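You operate a simulated robot arm through the tools that you are given. There is no shell and no other tool.

The job below is to be done with a simulated robot arm. You get a single attempt, and the scene is never put back.

Task
Run the onions back off the boom arm, then raise the arm.
Fine: all ride the belt up to its level part; then belt OFF, lever at STOP; arm up till HIGH lights. Where these are worked on the way, their far stop is far enough and under half their travel is too little: knob marked belt.

The check looks at the end state, three seconds after you hand in, the way a careful person would. Anything else that was tipped, shoved, dropped, spilled or broken makes it a failure.

Robot
A 7-joint arm with a two-finger gripper, fixed in place. Base frame: the origin is at the foot of the arm, x ahead of it, y to its left, z up. Readings come in m, rad, newtons and seconds.
With the tool pointing down near the work surface it reaches from about 0.1 to 0.6 m from the base axis. Its first joint turns from -2.897 to 2.897 rad. Payload 1.71 kg.
The tool frame sits at the grasp point between the pads (the TCP): z along the fingers, y along the line on which they close. The tips reach 0.02 m beyond it. The gripper opens to 0.096 m. The gripper's body begins 0.113 m behind the TCP.
Orientation is that of the tool frame in the base frame, as a unit quaternion [x, y, z, w]. With the fingers straight down and closing along the base's y, the tool's x points along the base's -x, its y along +y and its z along -z.

Tools
- The arm moves only by the tool arm_command. Its argument "steps" is a list of rows, each a list of 7 numbers: the shift along the tool's x, y, z in m, then the turn, a rotation vector about the tool's x, y, z in rad, then the finger opening in m, from 0 to 0.096. In form: [[x, y, z, wx, wy, wz, hand], ...]. A call has 1 to 20 rows; each row shifts and turns the commanded pose from where the row before left it, along the tool's axes as they then stand. A row lasts 0.2 s, in which the tool goes at most 0.05 m and 0.15 rad; a call with a longer step from one row to the next is refused whole, and so is a gripper value outside its range. Where a pose cannot be reached the arm comes as near as it can. A force on the tool above 40 N (or 10 N above the force at the start of the call, whichever is more), or a blocked arm, ends the call early, and 0.2 s more pass. Each finger travels about 0.153 m/s and halts on what it meets, pressing with about 21 N; the grip force reading is that of the motor and also rises with nothing between the fingers. The clock runs only during rows and for 0.2 s after the last one: add rows that do not move to give the fingers time. The reply holds the time, the measured pose of the TCP, the force on the tool along the base axes, the opening and the grip force, in the units named above and with some noise, with the torque about the TCP (base axes, N m) and any sound that the robot's microphone picked up, and new pictures: "pictures" is both (left out), scene, wrist or none.
- Cameras (640 x 400 px; columns grow to the right, rows downward): "scene" is fixed at [0.0635, 0.5065, 1.665]; the picture's right is [-0.58, -0.82, 0.00], its down [-0.51, 0.36, -0.78] and it looks along [0.64, -0.45, -0.62] (base axes); focal length 214 px, centre (320, 200). "wrist" rides on the gripper at [0.066, 0.014, -0.145] in the tool frame; the picture's right is [-0.21, 0.98, 0.00], its down [-0.88, -0.19, -0.45] and it looks along [-0.44, -0.09, 0.90] (tool axes); focal length 275 px, centre (320, 200).
- lift_body(by): slides the trunk up (or, below 0, down) by that many m; the arm rides with it, the base frame stays. It gives what a move gives, with no picture.
- locate(camera, pixels): for up to 12 pixels [column, row] of the newest picture of that camera ("zoom" is the newest enlarged one), the place [x, y, z] in the base frame of the surface seen there, good to about 0.002 m, but the place of the scene camera against the robot may be out by one fixed shift of up to 0.025 m in any direction. It takes no simulated time.
- zoom(camera, box): a new picture of the part [left, top, right, bottom] of that camera's present view, enlarged. It takes no simulated time.
- finish_job(): hands the job in; it is judged then, once.

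Open the gripper and draw the arm clear of the work before you hand the job in, unless the task says otherwise.

The tools are called after "Request:" as a command line: name --pt "numbers of a row" for each row, then --argument value for the rest, lists and objects as JSON in quotes. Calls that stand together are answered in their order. arm_command: Moves the arm, as the interface text tells. Its arguments: {"type":"object","properties":{"steps":{"type":"array"},"pictures":{"type":"string","enum":["both","scene","wrist","none"]}},"required":["steps"]} The other tools are called the same way: lift_body (by) slides the trunk up or down; locate (camera, pixels) gives the place of the surface under pixels of a picture; zoom (camera, box) takes an enlarged picture of a part of a camera's view; finish_job () hands the job in.

At the start:

```text
time_s: 0.0
tool_pos: [0.2472, 0.2632, 1.5329]
tool_rot: [0.0, 1.0, 0.0, -0.001]
force: [0.2, -0.2, -0.3]
moment: [-0.01, 0.05, 0.0]
width: 0.0961
finger_force: 0.0
trunk travel left (down, up): [-0.296, 0.09]
```

scene: 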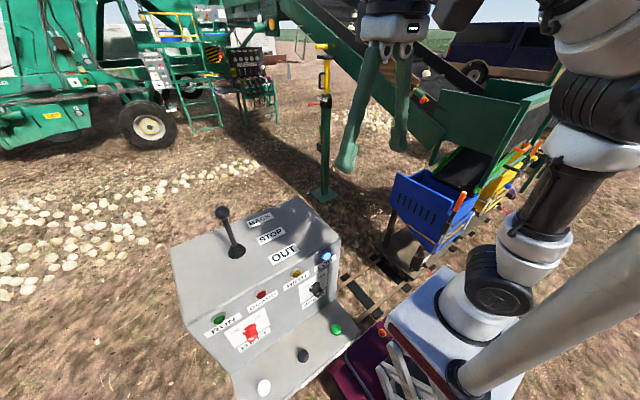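
wrist: 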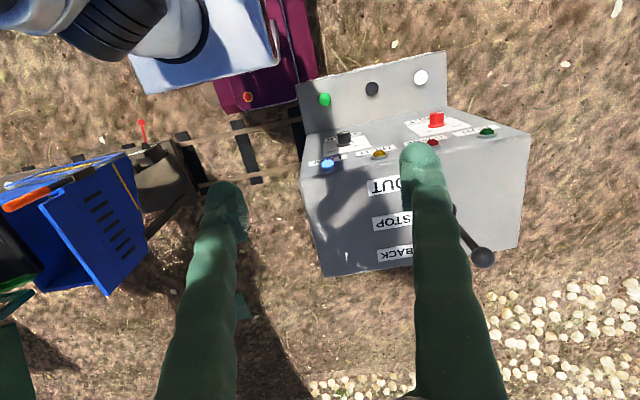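

The scene shows a console near (260,300) with a lever, knobs and buttons. I zoom in on it and on the conveyor before I touch anything.

Request:
zoom --camera "scene" --box '[160, 190, 360, 400]'

Request:
zoom --camera "wrist" --box '[290, 50, 540, 280]'

Request:
zoom --camera "scene" --box '[260, 0, 560, 260]'

Request:
zoom --camera "scene" --box '[130, 0, 330, 130]'

```text
1.90 times, centred on (260, 295) of scene
```

zoom: 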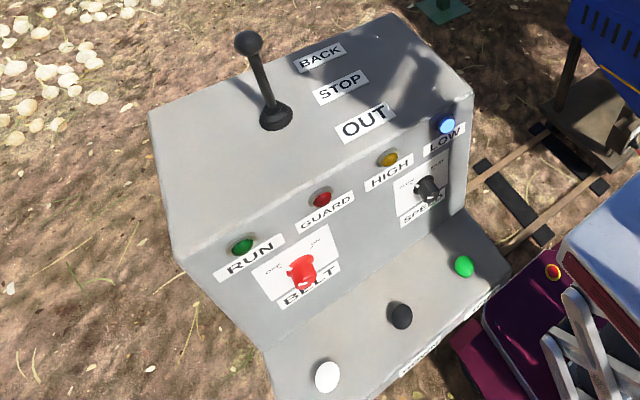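

```text
1.74 times, centred on (415, 165) of wrist
```

zoom: 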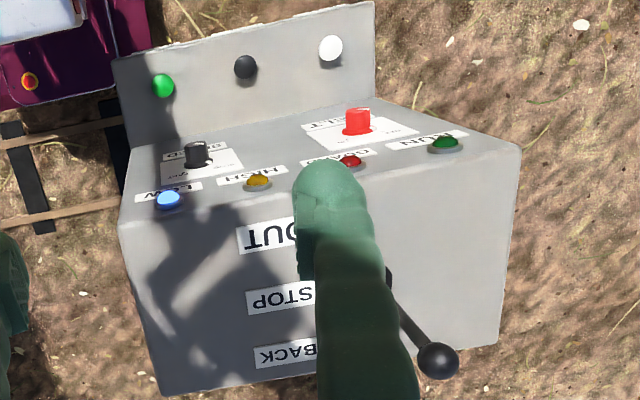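

```text
1.54 times, centred on (410, 130) of scene
```

zoom: 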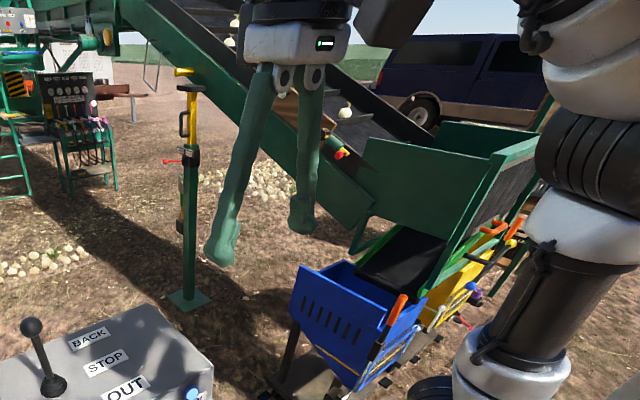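

```text
3.08 times, centred on (230, 65) of scene
```

zoom: 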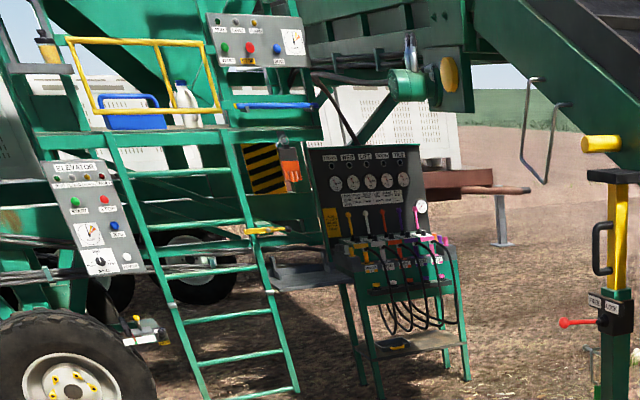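

The console holds a lever (BACK/STOP/OUT), a red BELT knob, a black SPEED knob, and the buttons green, black and white. I get their places from both cameras.

Request:
locate --camera "scene" --pixels '[[222, 212], [237, 250], [260, 218], [271, 235], [285, 253], [252, 332], [317, 287], [334, 328], [302, 355], [264, 386], [281, 275], [326, 257]]'

Request:
locate --camera "wrist" --pixels '[[483, 257], [436, 120], [344, 138], [324, 99], [372, 89], [421, 77], [378, 154], [327, 164], [432, 143], [487, 132], [388, 187], [392, 222]]'

Request:
zoom --camera "scene" --box '[220, 310, 360, 400]'

Request:
zoom --camera "scene" --box '[200, 200, 300, 270]'

Request:
zoom --camera "scene" --box '[200, 250, 350, 350]'

```text
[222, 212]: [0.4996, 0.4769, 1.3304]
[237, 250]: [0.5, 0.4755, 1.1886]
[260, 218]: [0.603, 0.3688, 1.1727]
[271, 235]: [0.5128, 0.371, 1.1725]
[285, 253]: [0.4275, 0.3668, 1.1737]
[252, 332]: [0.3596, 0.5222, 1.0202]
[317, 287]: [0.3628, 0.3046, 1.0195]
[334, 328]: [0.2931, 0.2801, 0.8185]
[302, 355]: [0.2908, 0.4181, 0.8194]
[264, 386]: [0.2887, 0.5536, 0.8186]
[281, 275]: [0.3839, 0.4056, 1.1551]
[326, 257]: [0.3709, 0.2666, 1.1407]
```

```text
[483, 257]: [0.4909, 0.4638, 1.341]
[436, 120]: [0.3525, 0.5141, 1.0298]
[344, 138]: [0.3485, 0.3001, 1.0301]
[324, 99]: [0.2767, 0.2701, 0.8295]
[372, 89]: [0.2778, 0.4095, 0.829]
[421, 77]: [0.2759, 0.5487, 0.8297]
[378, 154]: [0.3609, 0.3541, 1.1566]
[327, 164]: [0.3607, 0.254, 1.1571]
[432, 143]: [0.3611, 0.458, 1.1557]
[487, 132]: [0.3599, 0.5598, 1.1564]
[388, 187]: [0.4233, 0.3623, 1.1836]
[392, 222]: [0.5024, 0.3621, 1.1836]
```

```text
4.44 times, centred on (290, 355) of scene
```

zoom: 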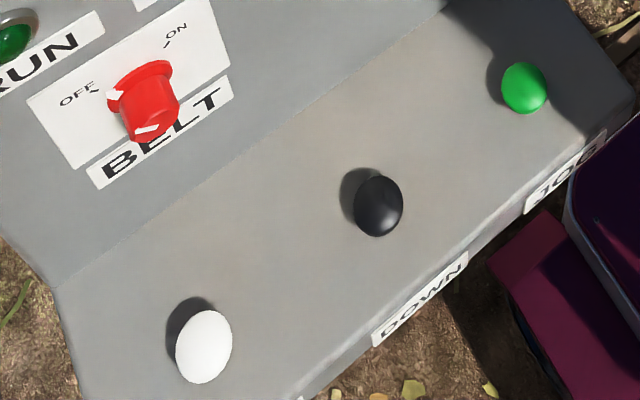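

```text
5.71 times, centred on (250, 235) of scene
```

zoom: 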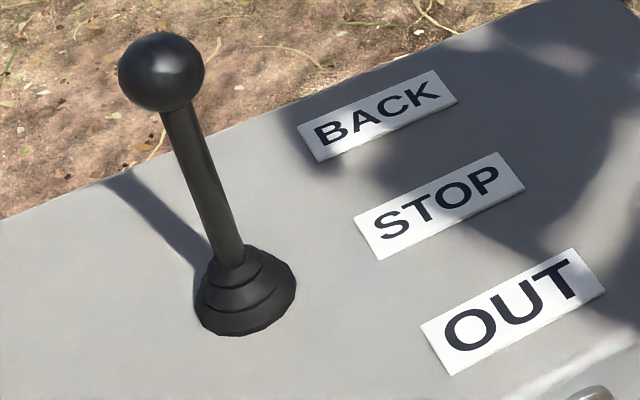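

```text
4.00 times, centred on (275, 300) of scene
```

zoom: 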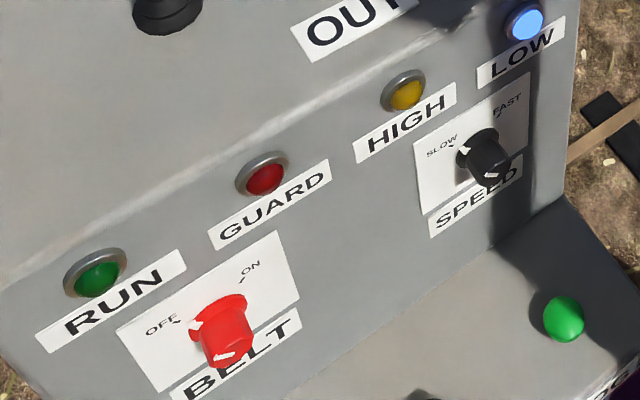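

The lever stands upright at STOP, BELT points to OFF and LOW is lit. The buttons are JOG (green), DOWN (black) and probably UP (white). I measure the sloped face, the ledge and the knob body next.

Request:
locate --camera "wrist" --pixels '[[390, 145], [388, 125], [388, 115], [395, 108], [397, 100], [400, 70], [436, 113], [436, 126], [430, 120], [443, 120], [452, 125], [415, 130]]'

Request:
zoom --camera "wrist" --box '[400, 90, 500, 152]'

Request:
locate --camera "scene" --pixels '[[217, 212], [227, 212], [222, 207], [222, 218], [233, 240], [340, 232], [172, 256], [190, 325], [212, 202], [288, 330], [245, 365], [300, 380]]'

Request:
zoom --camera "scene" --box '[380, 60, 560, 250]'

Request:
zoom --camera "scene" --box '[230, 0, 400, 100]'

```text
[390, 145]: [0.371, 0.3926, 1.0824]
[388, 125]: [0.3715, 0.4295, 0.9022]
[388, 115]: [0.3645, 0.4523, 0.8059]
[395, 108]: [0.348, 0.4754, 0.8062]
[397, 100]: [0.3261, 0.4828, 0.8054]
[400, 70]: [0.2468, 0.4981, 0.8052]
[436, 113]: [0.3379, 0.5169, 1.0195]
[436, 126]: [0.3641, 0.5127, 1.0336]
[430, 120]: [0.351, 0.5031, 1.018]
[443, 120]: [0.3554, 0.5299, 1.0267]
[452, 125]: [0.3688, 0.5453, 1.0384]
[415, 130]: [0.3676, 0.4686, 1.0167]
```

```text
6.40 times, centred on (450, 121) of wrist
```

zoom: 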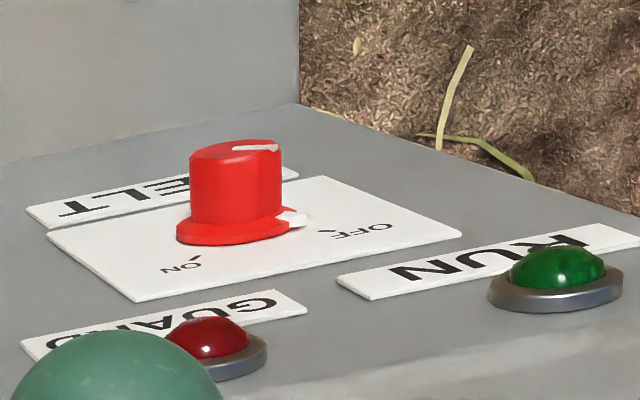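

```text
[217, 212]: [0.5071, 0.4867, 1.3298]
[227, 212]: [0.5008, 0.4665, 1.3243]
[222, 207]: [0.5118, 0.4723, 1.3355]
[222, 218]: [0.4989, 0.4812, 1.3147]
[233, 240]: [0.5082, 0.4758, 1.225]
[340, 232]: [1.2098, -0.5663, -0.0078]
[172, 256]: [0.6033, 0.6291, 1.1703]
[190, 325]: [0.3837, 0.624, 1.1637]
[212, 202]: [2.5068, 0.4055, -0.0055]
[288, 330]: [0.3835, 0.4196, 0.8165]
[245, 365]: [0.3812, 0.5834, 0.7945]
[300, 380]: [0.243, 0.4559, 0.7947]
```

```text
2.11 times, centred on (470, 155) of scene
```

zoom: 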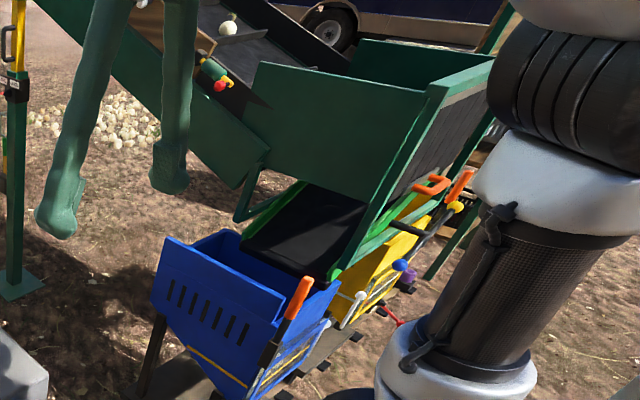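

```text
3.76 times, centred on (315, 50) of scene
```

zoom: 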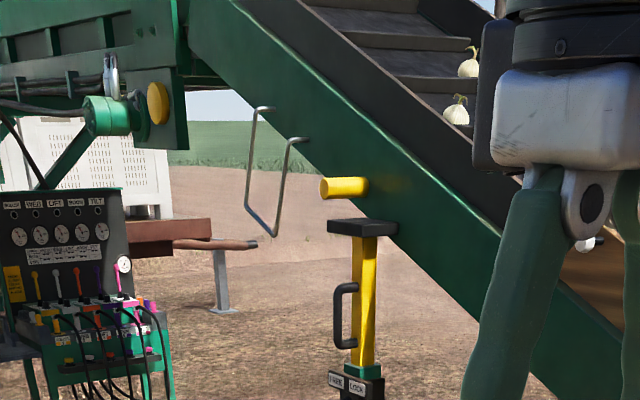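

The panel face is upright at x≈0.371 with the BELT knob sticking out toward −x, and the ledge is at z≈0.806. I now find the belt, the onions and the prop under the boom.

Request:
locate --camera "scene" --pixels '[[421, 72], [356, 27], [352, 17], [330, 5], [440, 80], [480, 130], [290, 5], [360, 95], [322, 50], [320, 110], [325, 47], [424, 100]]'

Request:
zoom --camera "scene" --box '[290, 30, 360, 120]'

Request:
zoom --camera "scene" --box '[220, 0, 330, 60]'

Request:
zoom --camera "scene" --box '[380, 30, 480, 110]'

```text
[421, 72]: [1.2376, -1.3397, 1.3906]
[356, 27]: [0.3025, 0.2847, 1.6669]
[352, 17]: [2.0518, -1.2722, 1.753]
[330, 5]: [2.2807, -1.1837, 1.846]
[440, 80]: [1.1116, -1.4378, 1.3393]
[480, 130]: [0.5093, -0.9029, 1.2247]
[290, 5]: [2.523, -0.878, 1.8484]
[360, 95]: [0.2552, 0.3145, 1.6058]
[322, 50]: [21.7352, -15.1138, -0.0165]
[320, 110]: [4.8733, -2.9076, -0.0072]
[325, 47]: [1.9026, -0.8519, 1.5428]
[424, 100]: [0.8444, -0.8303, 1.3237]
```

```text
4.44 times, centred on (325, 75) of scene
```

zoom: 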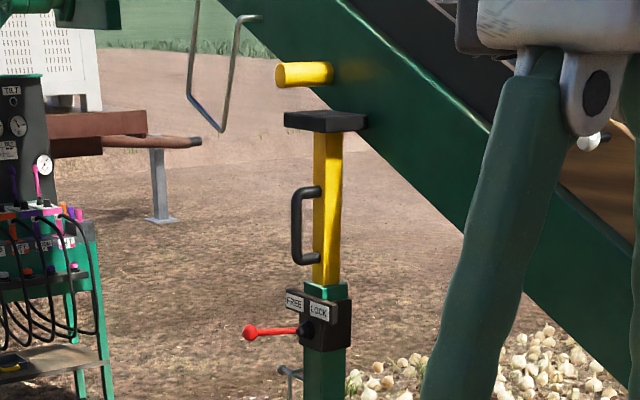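

```text
5.82 times, centred on (275, 30) of scene
```

zoom: 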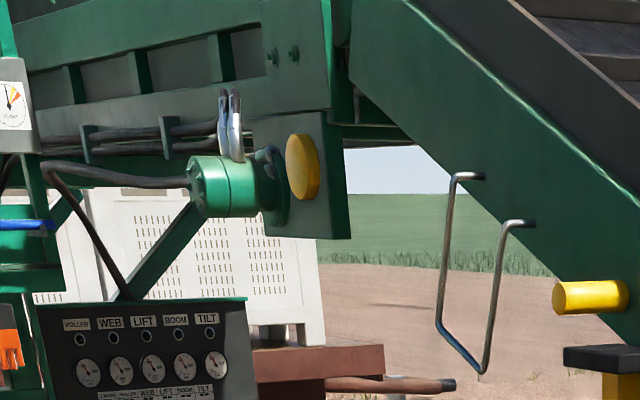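

```text
5.00 times, centred on (430, 70) of scene
```

zoom: 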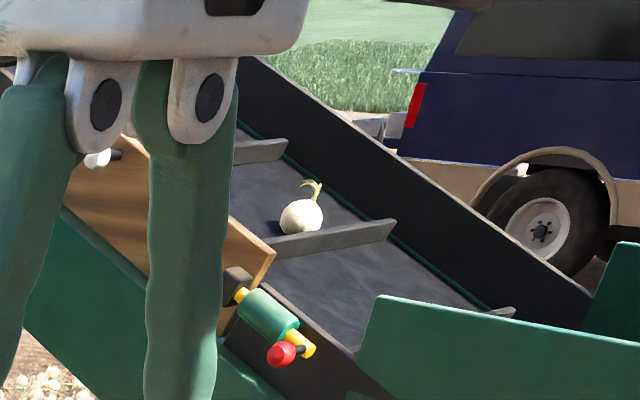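

The arm hides part of the boom, so I clear the view. I close the fingers and move toward a spot ahead of the lever, staying above it.

Request:
locate --camera "scene" --pixels '[[490, 280], [530, 235], [570, 160], [600, 80], [440, 320], [590, 20], [520, 330]]'

Request:
arm_command --pt "-0.025 0.03 0.0 0 0 0 0.05" --pt "-0.025 0.03 0.0 0 0 0 0.0" --pt "-0.025 0.03 0.0 0 0 0 0.0" --pt "-0.025 0.03 0.0 0 0 0 0.0" --pt "-0.025 0.03 0.0 0 0 0 0.0" --pt "-0.025 0.03 0.0 0 0 0 0.0" --pt "-0.02 0.023 0 0 0 0 0.0"

```text
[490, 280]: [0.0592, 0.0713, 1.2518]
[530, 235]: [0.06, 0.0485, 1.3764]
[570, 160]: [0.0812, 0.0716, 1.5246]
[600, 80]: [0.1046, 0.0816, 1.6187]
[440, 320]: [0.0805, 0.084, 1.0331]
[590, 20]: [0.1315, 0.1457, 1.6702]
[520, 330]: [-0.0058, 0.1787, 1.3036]
```

```text
time_s: 1.6
tool_pos: [0.3082, 0.3701, 1.504]
tool_rot: [0.0, 1.0, 0.0, 0.008]
force: [0.3, -0.2, -0.6]
moment: [-0.12, -0.01, 0.02]
width: 0.0
finger_force: 21.0
out of reach, approached as far as the arm can: row 2, 3, 4, 5, 6, 7
trunk travel left (down, up): [-0.296, 0.09]
```

scene: 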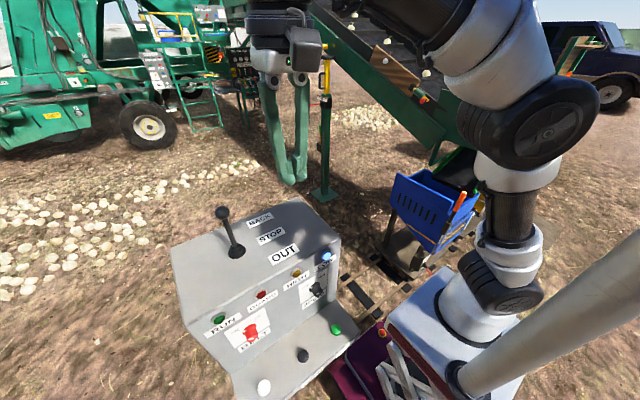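
wrist: 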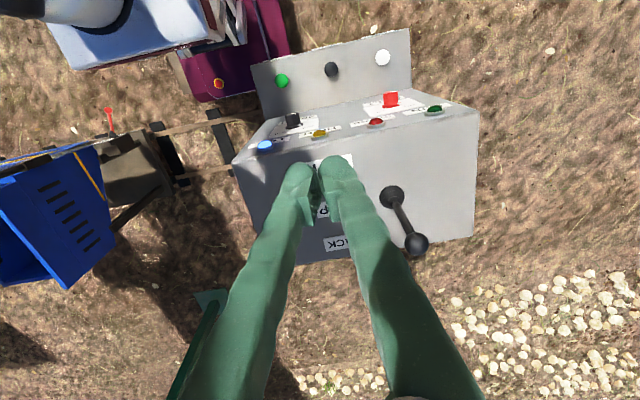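

The reach is limited at this height. The boom is now easier to see at (380,60), so I zoom there, and I lower the trunk by 0.12 m since nothing lies below the tool down to z≈1.18.

Request:
zoom --camera "scene" --box '[310, 0, 470, 130]'

Request:
lift_body --by -0.12

```text
3.08 times, centred on (390, 65) of scene
```

zoom: 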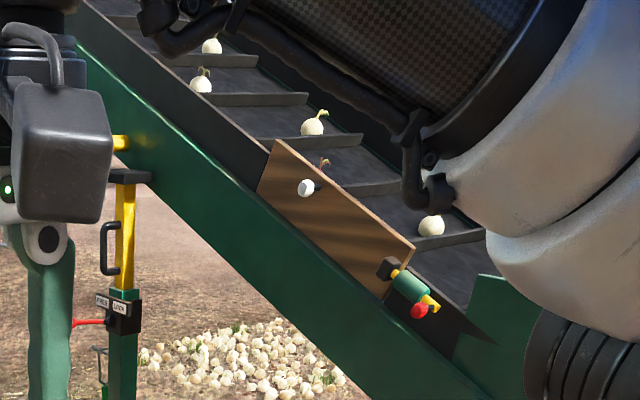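

```text
time_s: 3.1
tool_pos: [0.3086, 0.3656, 1.3869]
tool_rot: [0.0, 1.0, 0.002, 0.008]
force: [-0.2, -0.1, -0.1]
moment: [-0.01, 0.01, 0.01]
width: 0.0002
finger_force: 20.8
trunk travel left (down, up): [-0.176, 0.21]
```

All onions sit on the incline and the wooden side board is in place. I pitch the tool 45° forward to reach the lever ball (about (0.49, 0.467, 1.32)) and open the fingers so I can grip it.

Request:
arm_command --pt "0 0 0 0 -0.131 0 0.07" --pt "0 0 0 0 -0.131 0 0.07" --pt "0 0 0 0 -0.131 0 0.07" --pt "0 0 0 0 -0.131 0 0.07" --pt "0 0 0 0 -0.131 0 0.07" --pt "0 0 0 0 -0.131 0 0.07" --pt "0 0 0 0 0 0 0.07"

```text
time_s: 4.9
tool_pos: [0.3233, 0.3485, 1.3717]
tool_rot: [0.034, 0.919, -0.037, 0.391]
force: [-0.2, -0.3, 0.4]
moment: [-0.04, 0.02, -0.01]
width: 0.0699
finger_force: 0.1
trunk travel left (down, up): [-0.176, 0.21]
stopped in row 7: the arm was blocked; the commanded pose is now the measured one
```

scene: 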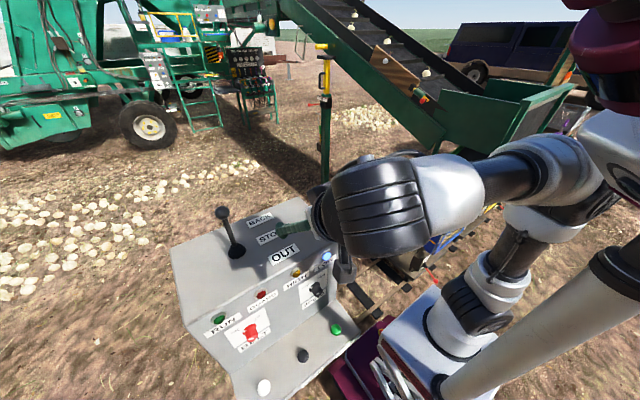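
wrist: 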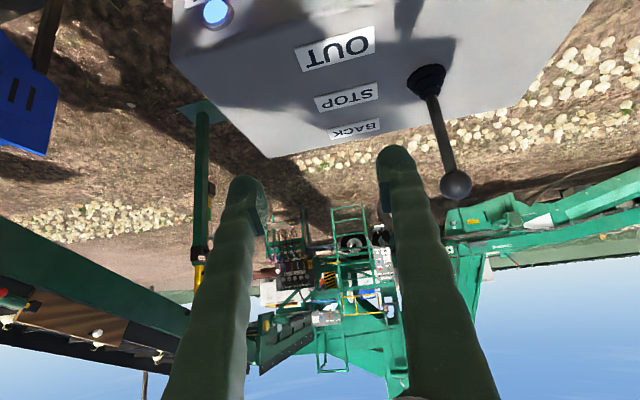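

The tool is now pitched about 46° and the ball shows at (456,185) in the wrist picture. The last idle row read as blocked with no real force. I locate the ball and shaft.

Request:
locate --camera "wrist" --pixels '[[456, 185], [444, 185], [468, 185], [456, 174], [456, 196], [440, 130], [428, 85], [349, 97], [355, 129], [338, 51], [300, 150], [470, 140]]'

Request:
zoom --camera "scene" --box '[310, 0, 500, 110]'

```text
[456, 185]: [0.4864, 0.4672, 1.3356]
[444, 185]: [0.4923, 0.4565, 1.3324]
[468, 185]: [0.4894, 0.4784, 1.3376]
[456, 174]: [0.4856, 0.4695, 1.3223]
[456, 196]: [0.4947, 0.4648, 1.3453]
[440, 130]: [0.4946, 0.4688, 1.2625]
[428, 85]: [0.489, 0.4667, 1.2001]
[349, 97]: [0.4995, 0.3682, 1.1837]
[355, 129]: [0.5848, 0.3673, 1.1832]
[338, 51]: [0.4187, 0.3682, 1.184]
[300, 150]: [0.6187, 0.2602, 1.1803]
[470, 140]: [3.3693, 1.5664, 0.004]
```

```text
3.37 times, centred on (405, 55) of scene
```

zoom: 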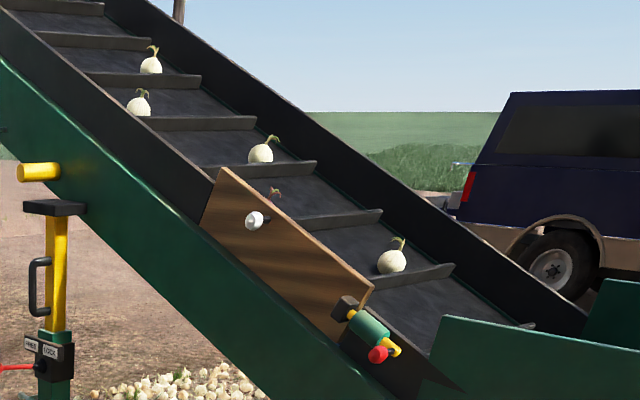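

The ball centre is about (0.503, 0.469, 1.331). I move to a standoff 8 cm short of it along the tool axis.

Request:
arm_command --pt "-0.0151 0.023 0.0109 0 0 0 0.07" --pt "-0.0151 0.023 0.0109 0 0 0 0.07" --pt "-0.0151 0.023 0.0109 0 0 0 0.07" --pt "-0.0151 0.023 0.0109 0 0 0 0.07" --pt "-0.0151 0.023 0.0109 0 0 0 0.07" --pt "-0.0151 0.023 0.0109 0 0 0 0.07"

```text
time_s: 6.3
tool_pos: [0.4241, 0.4934, 1.399]
tool_rot: [0.018, 0.919, -0.019, 0.394]
force: [0.0, -0.4, 0.6]
moment: [-0.05, 0.0, -0.04]
width: 0.0702
finger_force: 0.0
trunk travel left (down, up): [-0.176, 0.21]
```

scene: 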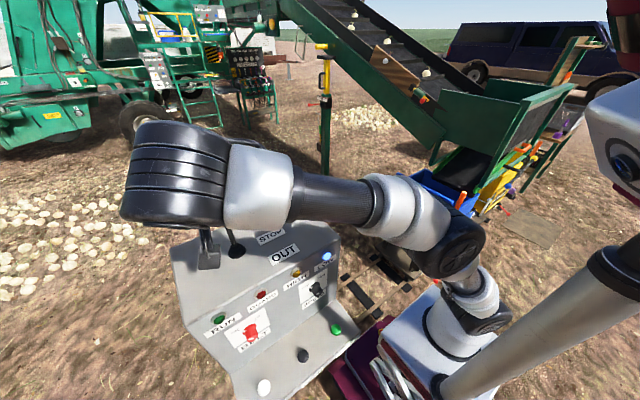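
wrist: 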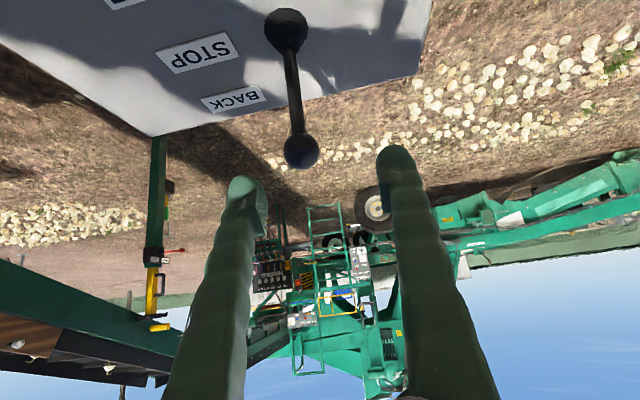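

The readout ended about 2 cm from what I commanded, perhaps from lag. I let the arm settle and read again.

Request:
arm_command --pt "0 0 0 0 0 0 0.07" --pt "0 0 0 0 0 0 0.07" --pictures "wrist"

```text
time_s: 6.9
tool_pos: [0.4224, 0.4921, 1.4]
tool_rot: [0.018, 0.919, -0.017, 0.394]
force: [-0.9, 0.6, 0.5]
moment: [-0.04, -0.01, 0.0]
width: 0.0701
finger_force: 0.1
trunk travel left (down, up): [-0.176, 0.21]
```

wrist: 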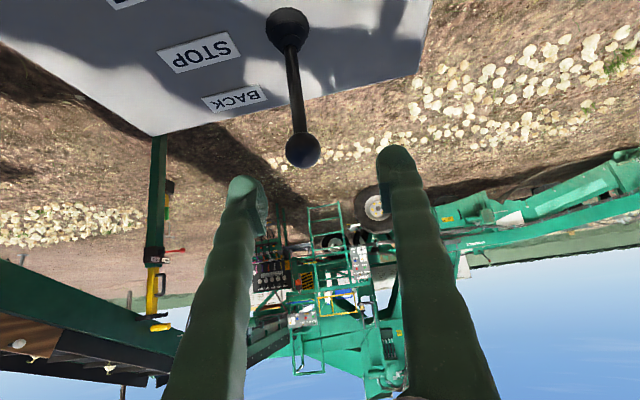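

It is steady. The ball sits at (302,150), slightly to the −y side of the finger midline. I centre on it and move in so that the ball lies between the pads, still open.

Request:
arm_command --pt "-0.003 -0.018 0.0 0 0 0 0.08" --pt "-0.001 0 0.03 0 0 0 0.08" --pt "-0.001 0 0.03 0 0 0 0.08" --pt "-0.001 0 0.03 0 0 0 0.08" --pt "0 0 0.015 0 0 0 0.08" --pt "0 0 0.0 0 0 0 0.08"

```text
time_s: 8.3
tool_pos: [0.5034, 0.4672, 1.3316]
tool_rot: [0.018, 0.919, -0.018, 0.394]
force: [-1.0, 0.1, 1.2]
moment: [0.03, 0.03, 0.03]
width: 0.08
finger_force: 0.0
trunk travel left (down, up): [-0.176, 0.21]
```

scene: 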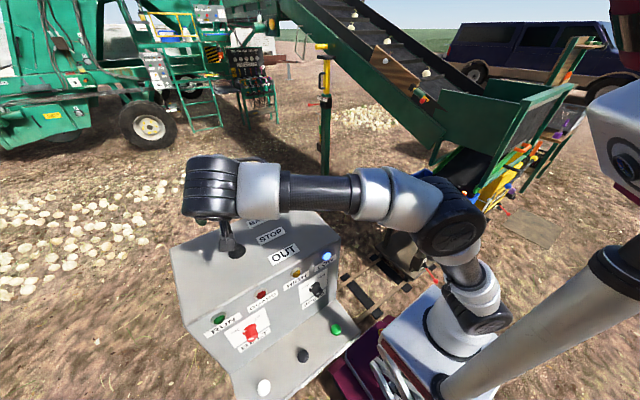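
wrist: 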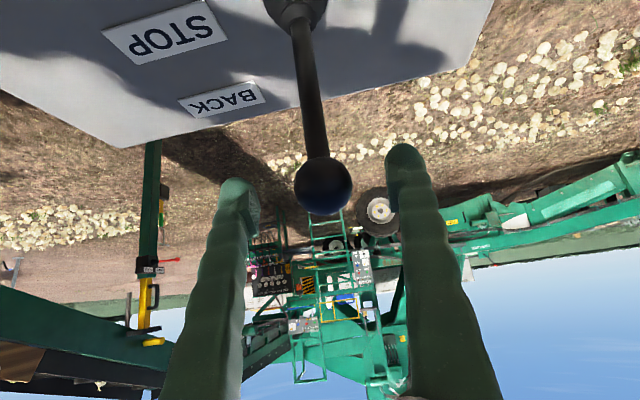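

The ball lies between the pads at (323,185). Before closing, I check with a zoom whether the wrist view shows the upper belt.

Request:
zoom --camera "wrist" --box '[0, 200, 420, 400]'

Request:
zoom --camera "scene" --box '[270, 0, 430, 100]'

```text
1.52 times, centred on (210, 300) of wrist
```

zoom: 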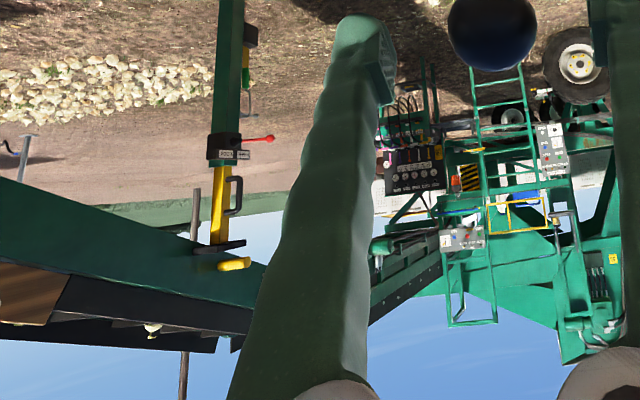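

```text
4.00 times, centred on (350, 50) of scene
```

zoom: 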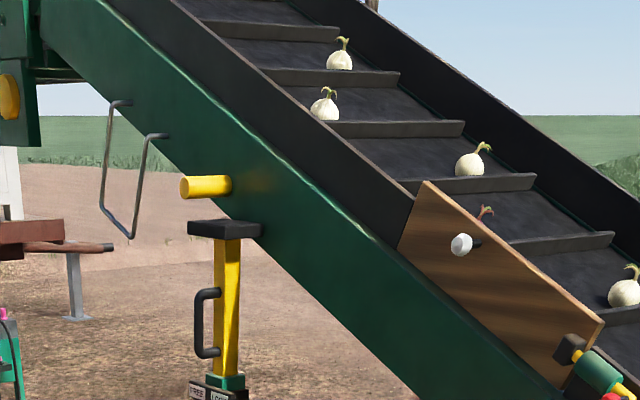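

The upper belt is mostly hidden, but the incline is clear in the scene view. I grip the ball now and push it toward BACK (+x) in small steps, watching the force.

Request:
arm_command --pt "0 0 0 0 0 0 0.0" --pt "0 0 0 0 0 0 0.0" --pt "-0.0072 0.0006 0.0105 0 0 0 0.0" --pt "-0.0072 0.0006 0.0105 0 0 0 0.0" --pt "-0.0072 0.0006 0.0105 0 0 0 0.0" --pt "0 0 0 0 0 0 0.0"

```text
time_s: 9.7
tool_pos: [0.5405, 0.4691, 1.3265]
tool_rot: [0.017, 0.918, -0.018, 0.395]
force: [-1.8, 13.7, 7.2]
moment: [0.18, 0.45, -0.02]
width: 0.0305
finger_force: 34.7
trunk travel left (down, up): [-0.176, 0.21]
```

scene: 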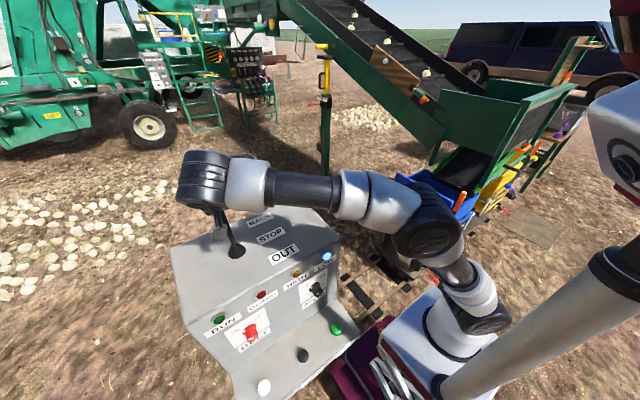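
wrist: 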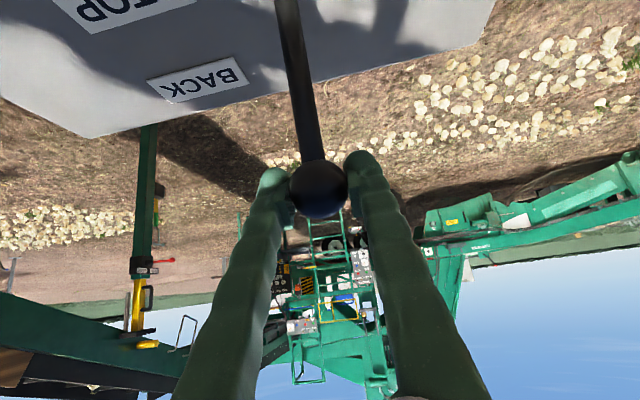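

The ball came along to x≈0.54 with low force along x. I go on toward the stop and ease the sideways load by shifting slightly along y.

Request:
arm_command --pt "-0.006 0.002 0.0108 0 0 0 0.0" --pt "-0.006 0.002 0.0108 0 0 0 0.0" --pt "0 0 0 0 0 0 0.0"

```text
time_s: 10.5
tool_pos: [0.5671, 0.4722, 1.3168]
tool_rot: [0.018, 0.919, -0.021, 0.394]
force: [-5.9, -2.7, -12.5]
moment: [-0.04, 0.27, -0.18]
width: 0.0307
finger_force: 35.2
trunk travel left (down, up): [-0.176, 0.21]
```

scene: 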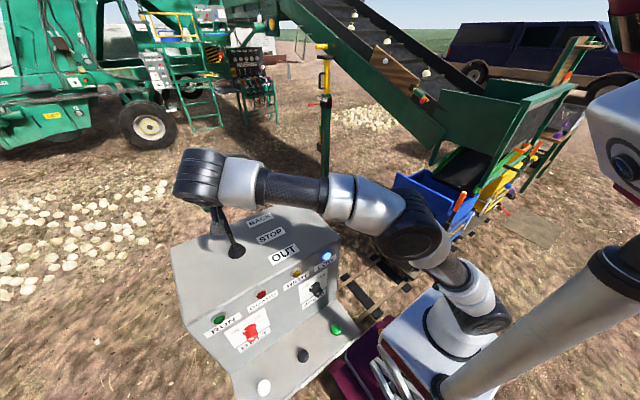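
wrist: 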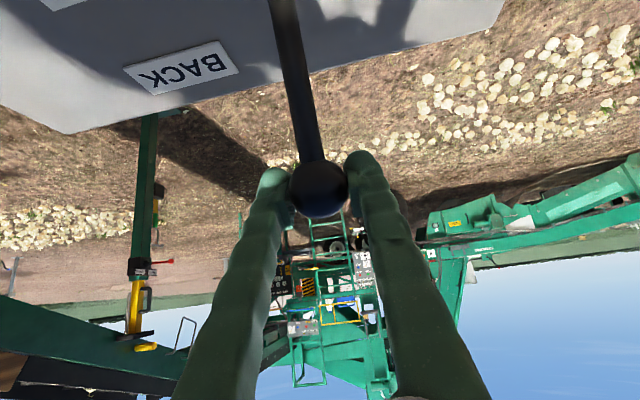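

At x≈0.567 the tilt is about 27°. I push one short step more to feel for the stop.

Request:
arm_command --pt "-0.004 0.0 0.009 0 0 0 0.0" --pt "0 0 0 0 0 0 0.0" --pictures "wrist"

```text
time_s: 11.1
tool_pos: [0.5706, 0.4694, 1.3157]
tool_rot: [0.018, 0.919, -0.019, 0.393]
force: [-24.5, -11.1, -19.1]
moment: [0.08, 0.39, 0.03]
width: 0.0307
finger_force: 35.4
trunk travel left (down, up): [-0.176, 0.21]
```

wrist: 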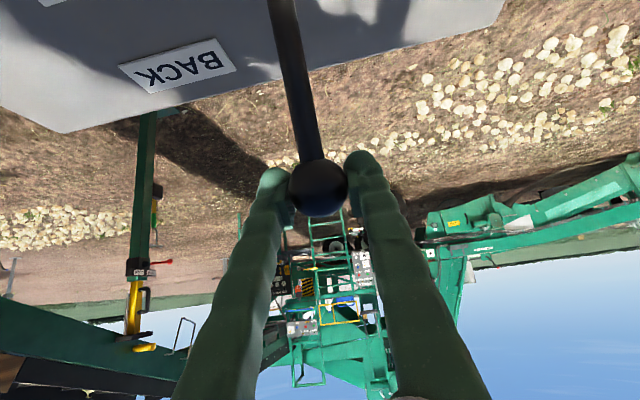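

The force rose to 24 N, so the lever is at its BACK stop. I open the fingers and see whether it stays there.

Request:
arm_command --pt "0 0 0 0 0 0 0.08" --pt "0 0 0 0 0 0 0.08" --pt "0 0 -0.04 0 0 0 0.08" --pt "0 0 -0.04 0 0 0 0.08" --pt "0 0 -0.04 0 0 0 0.08" --pt "0 0 0 0 0 0 0.08"

```text
time_s: 12.5
tool_pos: [0.4895, 0.478, 1.4004]
tool_rot: [0.018, 0.919, -0.018, 0.394]
force: [-0.4, -0.4, -0.7]
moment: [-0.04, 0.01, -0.02]
width: 0.0801
finger_force: 0.1
trunk travel left (down, up): [-0.176, 0.21]
```

scene: 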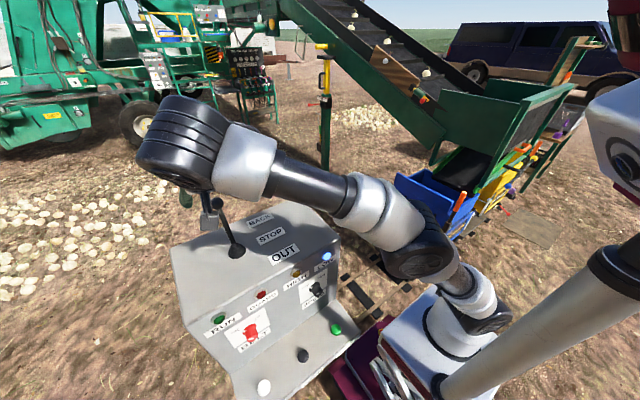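
wrist: 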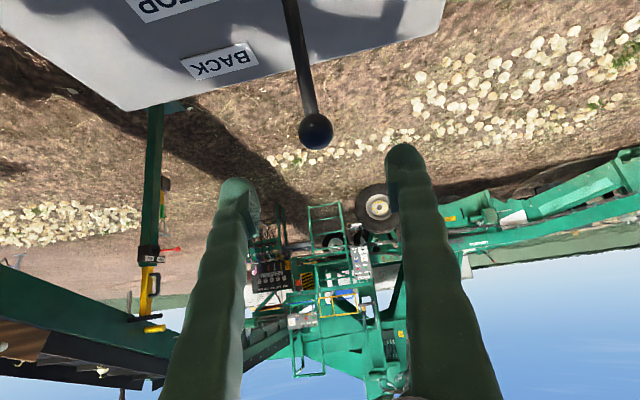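

I check where the ball now rests at (316,131) in the wrist view.

Request:
locate --camera "wrist" --pixels '[[316, 131], [305, 80], [295, 30]]'

Request:
zoom --camera "scene" --box '[190, 190, 350, 290]'

```text
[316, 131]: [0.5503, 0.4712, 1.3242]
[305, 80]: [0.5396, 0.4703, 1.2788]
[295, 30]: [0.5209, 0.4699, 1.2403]
```

```text
4.00 times, centred on (270, 240) of scene
```

zoom: 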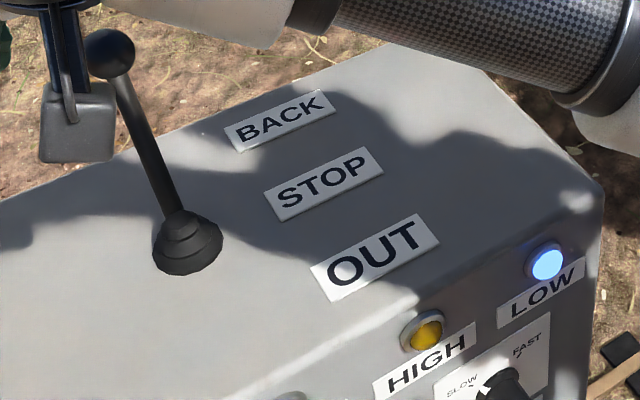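

The lever holds at BACK by itself. I draw back toward the robot and pitch the tool level, so I can face the BELT knob at (0.36, 0.516, 1.016).

Request:
arm_command --pt "0.0277 0.0031 -0.0292 0 0 0 0.07" --pt "0.0277 0.0031 -0.0292 0 0 0 0.07" --pt "0.0277 0.0031 -0.0292 0 0 0 0.07" --pt "0.0277 0.0031 -0.0292 0 0 0 0.07" --pt "0.0277 0.0031 -0.0292 0 0 0 0.07" --pt "0.0277 0.0031 -0.0292 0 0 0 0.07" --pt "0 0 0 0 0 0 0.07"

```text
time_s: 14.1
tool_pos: [0.2388, 0.5028, 1.3984]
tool_rot: [0.028, 0.915, -0.023, 0.401]
force: [-2.5, 1.8, -0.3]
moment: [-0.12, -0.25, -0.08]
width: 0.0698
finger_force: 0.1
trunk travel left (down, up): [-0.176, 0.21]
```

scene: 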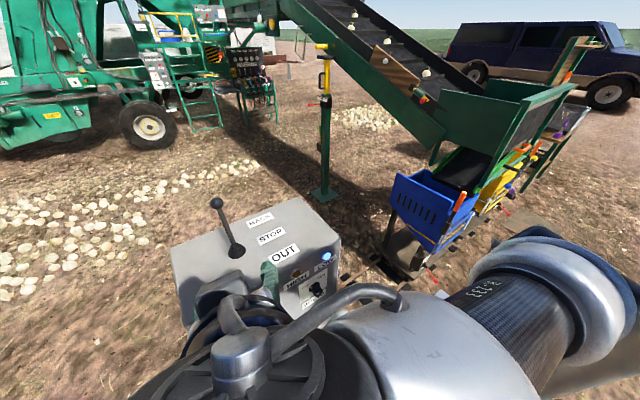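
wrist: 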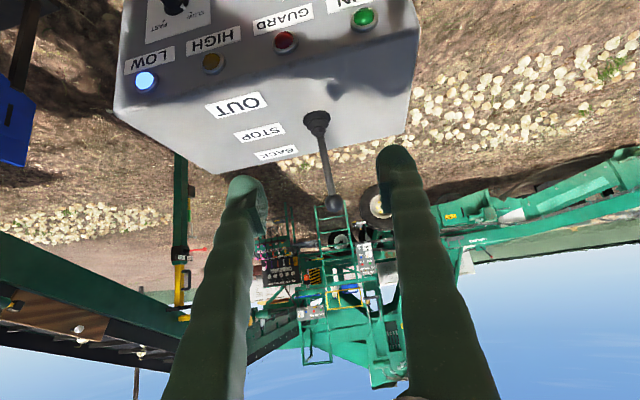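

The way is clear at x≈0.24. I lower the trunk by 0.15 m, which brings the tool near z≈1.25 in front of the panel, with its tips about 0.1 m short of the face.

Request:
lift_body --by -0.15

Request:
arm_command --pt "0 0 -0.01 0 -0.128 0 0.07" --pt "0 0 -0.01 0 -0.128 0 0.07" --pt "0 0 -0.01 0 -0.128 0 0.07" --pt "0 0 -0.01 0 -0.128 0 0.07" --pt "0 0 0 0 -0.128 0 0.07" --pt "0 0 0 0 -0.125 0 0.07" --pt "0 0 0 0 0 0 0.07"

```text
time_s: 14.6
tool_pos: [0.3486, 0.4677, 1.3889]
tool_rot: [0.086, 0.92, -0.035, 0.382]
force: [-1.6, 1.3, -0.4]
moment: [-0.18, -0.19, -0.15]
width: 0.0702
finger_force: 0.0
trunk travel left (down, up): [-0.166, 0.22]
stopped: the arm was blocked; the commanded pose is now the measured one
```

```text
time_s: 15.2
tool_pos: [0.4067, 0.3981, 1.4024]
tool_rot: [0.175, 0.838, -0.113, 0.505]
force: [-0.8, 0.5, 0.0]
moment: [-0.04, -0.03, -0.01]
width: 0.0699
finger_force: 0.1
trunk travel left (down, up): [-0.166, 0.22]
stopped in row 3: the arm was blocked; the commanded pose is now the measured one
```

scene: 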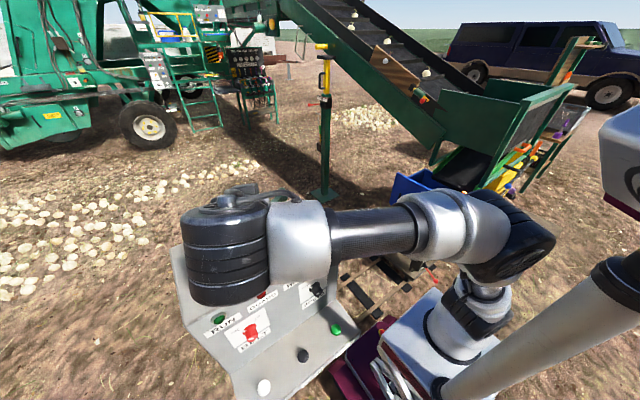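
wrist: 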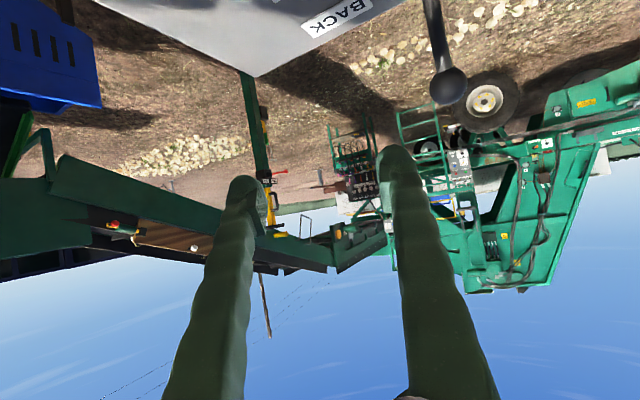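

The trunk stopped after only 1 cm and the arm shifted, so something met the arm. The white tube running from (455,380) to (640,250) in the scene picture is a likely obstacle, so I locate it and the white box.

Request:
locate --camera "scene" --pixels '[[470, 380], [500, 345], [550, 315], [600, 285], [635, 262], [600, 250], [625, 130], [630, 180], [460, 320], [490, 245], [390, 385], [440, 350]]'

Request:
zoom --camera "scene" --box '[330, 180, 640, 400]'

```text
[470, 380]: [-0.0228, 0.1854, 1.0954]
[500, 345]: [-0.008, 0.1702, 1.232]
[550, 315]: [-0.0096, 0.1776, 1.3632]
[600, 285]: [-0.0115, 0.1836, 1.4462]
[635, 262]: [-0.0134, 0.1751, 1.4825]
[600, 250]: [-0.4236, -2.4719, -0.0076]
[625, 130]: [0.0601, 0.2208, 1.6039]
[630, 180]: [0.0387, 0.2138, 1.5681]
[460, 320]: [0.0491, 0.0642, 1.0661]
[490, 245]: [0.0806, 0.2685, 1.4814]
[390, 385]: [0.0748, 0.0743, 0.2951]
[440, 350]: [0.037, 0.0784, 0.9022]
```

```text
1.82 times, centred on (485, 290) of scene
```

zoom: 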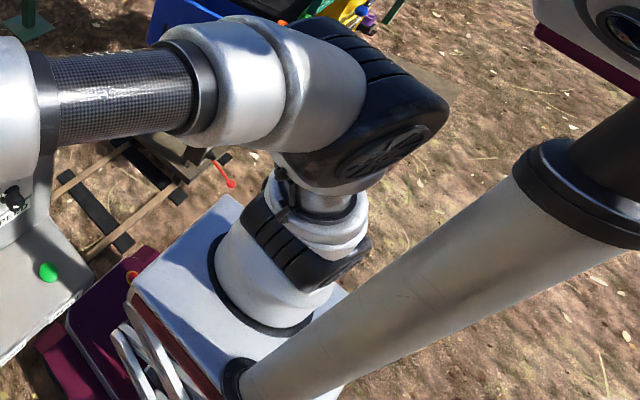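

The obstacle is the robot's own mast (about (−0.02, 0.18), with its head at z≈1.6), which the folded elbow met. I use a steeper tool, 30° off straight down, so the wrist stays farther out, and I turn in place first.

Request:
arm_command --pt "0 0 0 -0.0526 0.0922 -0.0475 0.07" --pt "0 0 0 -0.0526 0.0922 -0.0475 0.07" --pt "0 0 0 -0.0526 0.0922 -0.0475 0.07" --pt "0 0 0 -0.0526 0.0922 -0.0475 0.07" --pt "0 0 0 -0.0526 0.0922 -0.0475 0.07" --pt "0 0 0 -0.0526 0.0922 -0.0475 0.07" --pt "0 0 0 0 0 0 0.07" --pictures "scene"

Request:
lift_body --by 0.08

```text
time_s: 16.9
tool_pos: [0.3926, 0.4036, 1.407]
tool_rot: [-0.012, 0.965, 0.006, 0.261]
force: [-0.4, -0.6, 1.0]
moment: [0.02, -0.01, -0.01]
width: 0.0699
finger_force: 0.1
trunk travel left (down, up): [-0.166, 0.22]
```

scene: 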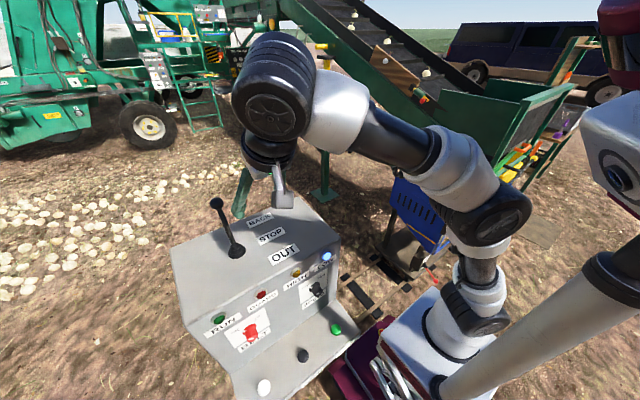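

```text
time_s: 18.0
tool_pos: [0.3931, 0.4054, 1.4854]
tool_rot: [-0.012, 0.965, 0.006, 0.26]
force: [0.1, -0.4, 1.2]
moment: [0.0, -0.02, -0.01]
width: 0.0699
finger_force: 0.0
trunk travel left (down, up): [-0.246, 0.14]
```

Orientation is clean at 30° and the arm is free. I move down and back to about (0.28, 0.46, 1.36), still in front of and above the panel edge.

Request:
arm_command --pt "0.0319 0.0115 0.0104 0 0 0 0.07" --pt "0.0319 0.0115 0.0104 0 0 0 0.07" --pt "0.0319 0.0115 0.0104 0 0 0 0.07" --pt "0.0319 0.0115 0.0104 0 0 0 0.07" --pt "0.0319 0.0115 0.0104 0 0 0 0.07" --pt "0 0 0 0 0 0 0.07"

```text
time_s: 19.4
tool_pos: [0.2815, 0.459, 1.3595]
tool_rot: [-0.012, 0.965, 0.008, 0.26]
force: [-0.1, -0.7, 0.4]
moment: [-0.03, 0.02, 0.01]
width: 0.0702
finger_force: 0.2
trunk travel left (down, up): [-0.246, 0.14]
```

scene: 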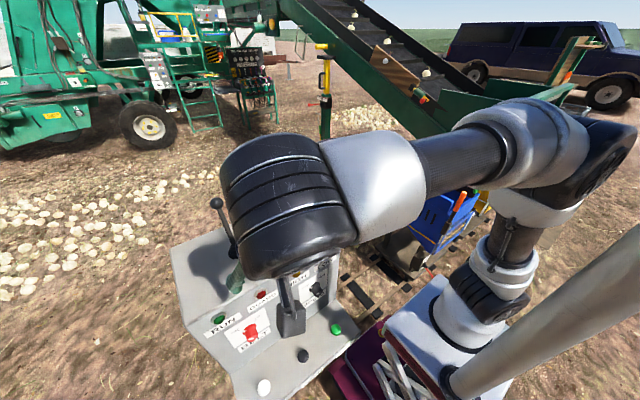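
wrist: 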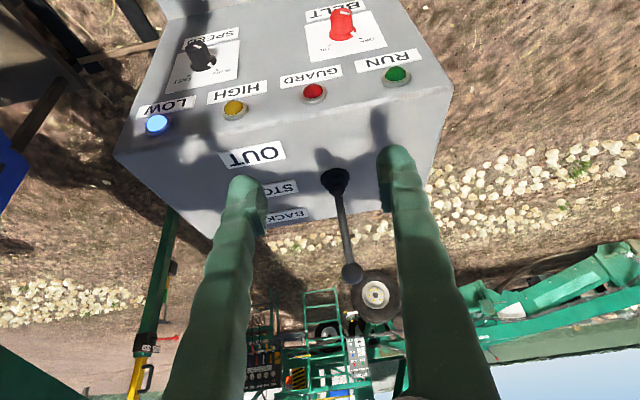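

It tracks well, and the BELT knob is visible at (343,25). I zoom in and locate its parts.

Request:
zoom --camera "wrist" --box '[290, 0, 420, 90]'

Request:
locate --camera "wrist" --pixels '[[341, 12], [343, 38], [331, 25], [355, 25], [343, 25], [330, 38], [355, 38], [325, 55], [360, 45], [376, 42], [320, 45], [343, 10]]'

```text
4.44 times, centred on (355, 45) of wrist
```

zoom: 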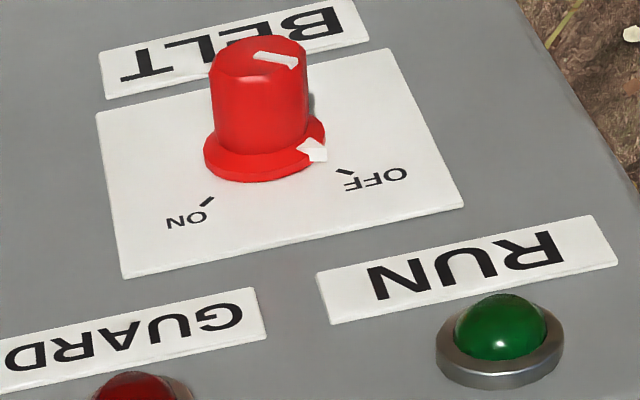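

```text
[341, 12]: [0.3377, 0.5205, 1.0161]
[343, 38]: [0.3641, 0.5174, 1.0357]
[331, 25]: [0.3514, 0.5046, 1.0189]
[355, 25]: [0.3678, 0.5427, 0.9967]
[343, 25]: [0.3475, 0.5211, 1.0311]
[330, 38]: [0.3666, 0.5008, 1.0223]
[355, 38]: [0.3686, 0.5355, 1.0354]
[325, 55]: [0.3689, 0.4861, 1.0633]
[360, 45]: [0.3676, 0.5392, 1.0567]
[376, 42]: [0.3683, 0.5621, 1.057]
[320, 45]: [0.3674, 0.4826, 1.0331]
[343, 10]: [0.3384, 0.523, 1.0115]
```

The knob's front centre is about (0.338, 0.5205, 1.0155) with a radius near 16 mm. It points +45° (OFF) and ON is about 90° round toward −y, a positive turn about base x. I go to a standoff above it.

Request:
arm_command --pt "0.0166 0.0085 0.0341 0 0 0 0.07" --pt "0.0166 0.0085 0.0341 0 0 0 0.07" --pt "0.0166 0.0085 0.0341 0 0 0 0.07" --pt "0.0166 0.0085 0.0341 0 0 0 0.07" --pt "0.0166 0.0085 0.0341 0 0 0 0.07" --pt "0.0166 0.0085 0.0341 0 0 0 0.07" --pt "0.0166 0.0085 0.0341 0 0 0 0.07" --pt "0 0 0 0 0 0 0.07"

```text
time_s: 21.2
tool_pos: [0.2984, 0.522, 1.0943]
tool_rot: [-0.011, 0.965, 0.007, 0.26]
force: [-0.3, -0.4, -0.2]
moment: [-0.03, 0.04, 0.02]
width: 0.0699
finger_force: 0.1
trunk travel left (down, up): [-0.246, 0.14]
```

scene: 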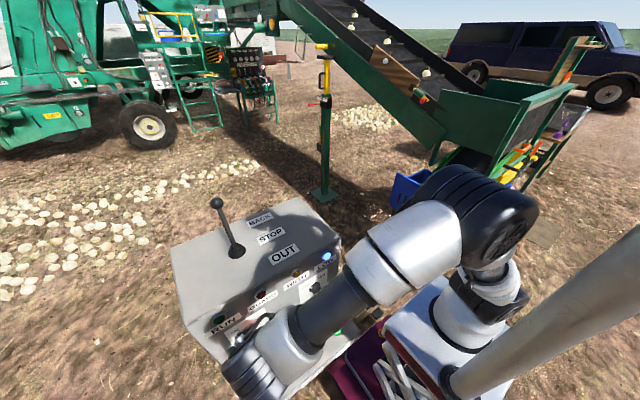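
wrist: 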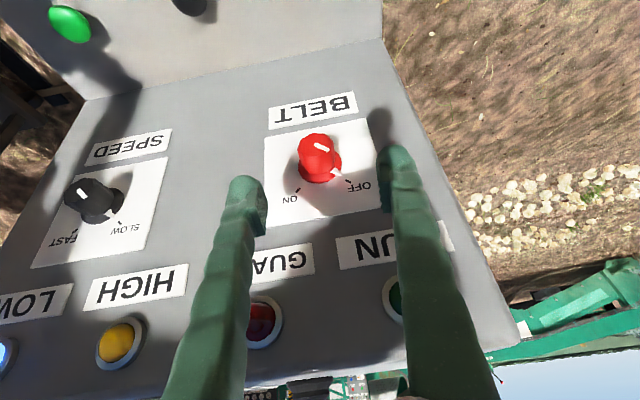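

The fingers straddle the line to the knob, which shows at (318,152). I re-measure it from close range and zoom for the upper belt's condition.

Request:
locate --camera "wrist" --pixels '[[316, 146], [303, 146], [329, 144], [317, 135], [317, 157], [320, 178], [340, 165], [305, 170], [347, 181], [298, 190], [280, 160], [318, 165]]'

Request:
zoom --camera "wrist" --box '[260, 100, 400, 220]'

```text
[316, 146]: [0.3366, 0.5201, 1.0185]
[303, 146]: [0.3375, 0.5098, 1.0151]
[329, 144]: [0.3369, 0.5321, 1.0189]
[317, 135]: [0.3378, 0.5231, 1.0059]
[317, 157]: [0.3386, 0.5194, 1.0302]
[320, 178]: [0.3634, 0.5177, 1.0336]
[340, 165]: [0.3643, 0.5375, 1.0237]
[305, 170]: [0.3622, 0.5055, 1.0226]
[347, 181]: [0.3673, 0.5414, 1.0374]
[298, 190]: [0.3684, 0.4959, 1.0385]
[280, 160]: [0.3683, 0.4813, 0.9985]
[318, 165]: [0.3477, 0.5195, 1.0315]
```

```text
3.33 times, centred on (330, 160) of wrist
```

zoom: 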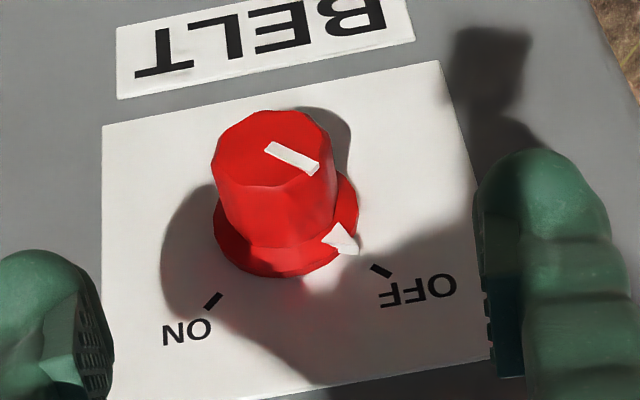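

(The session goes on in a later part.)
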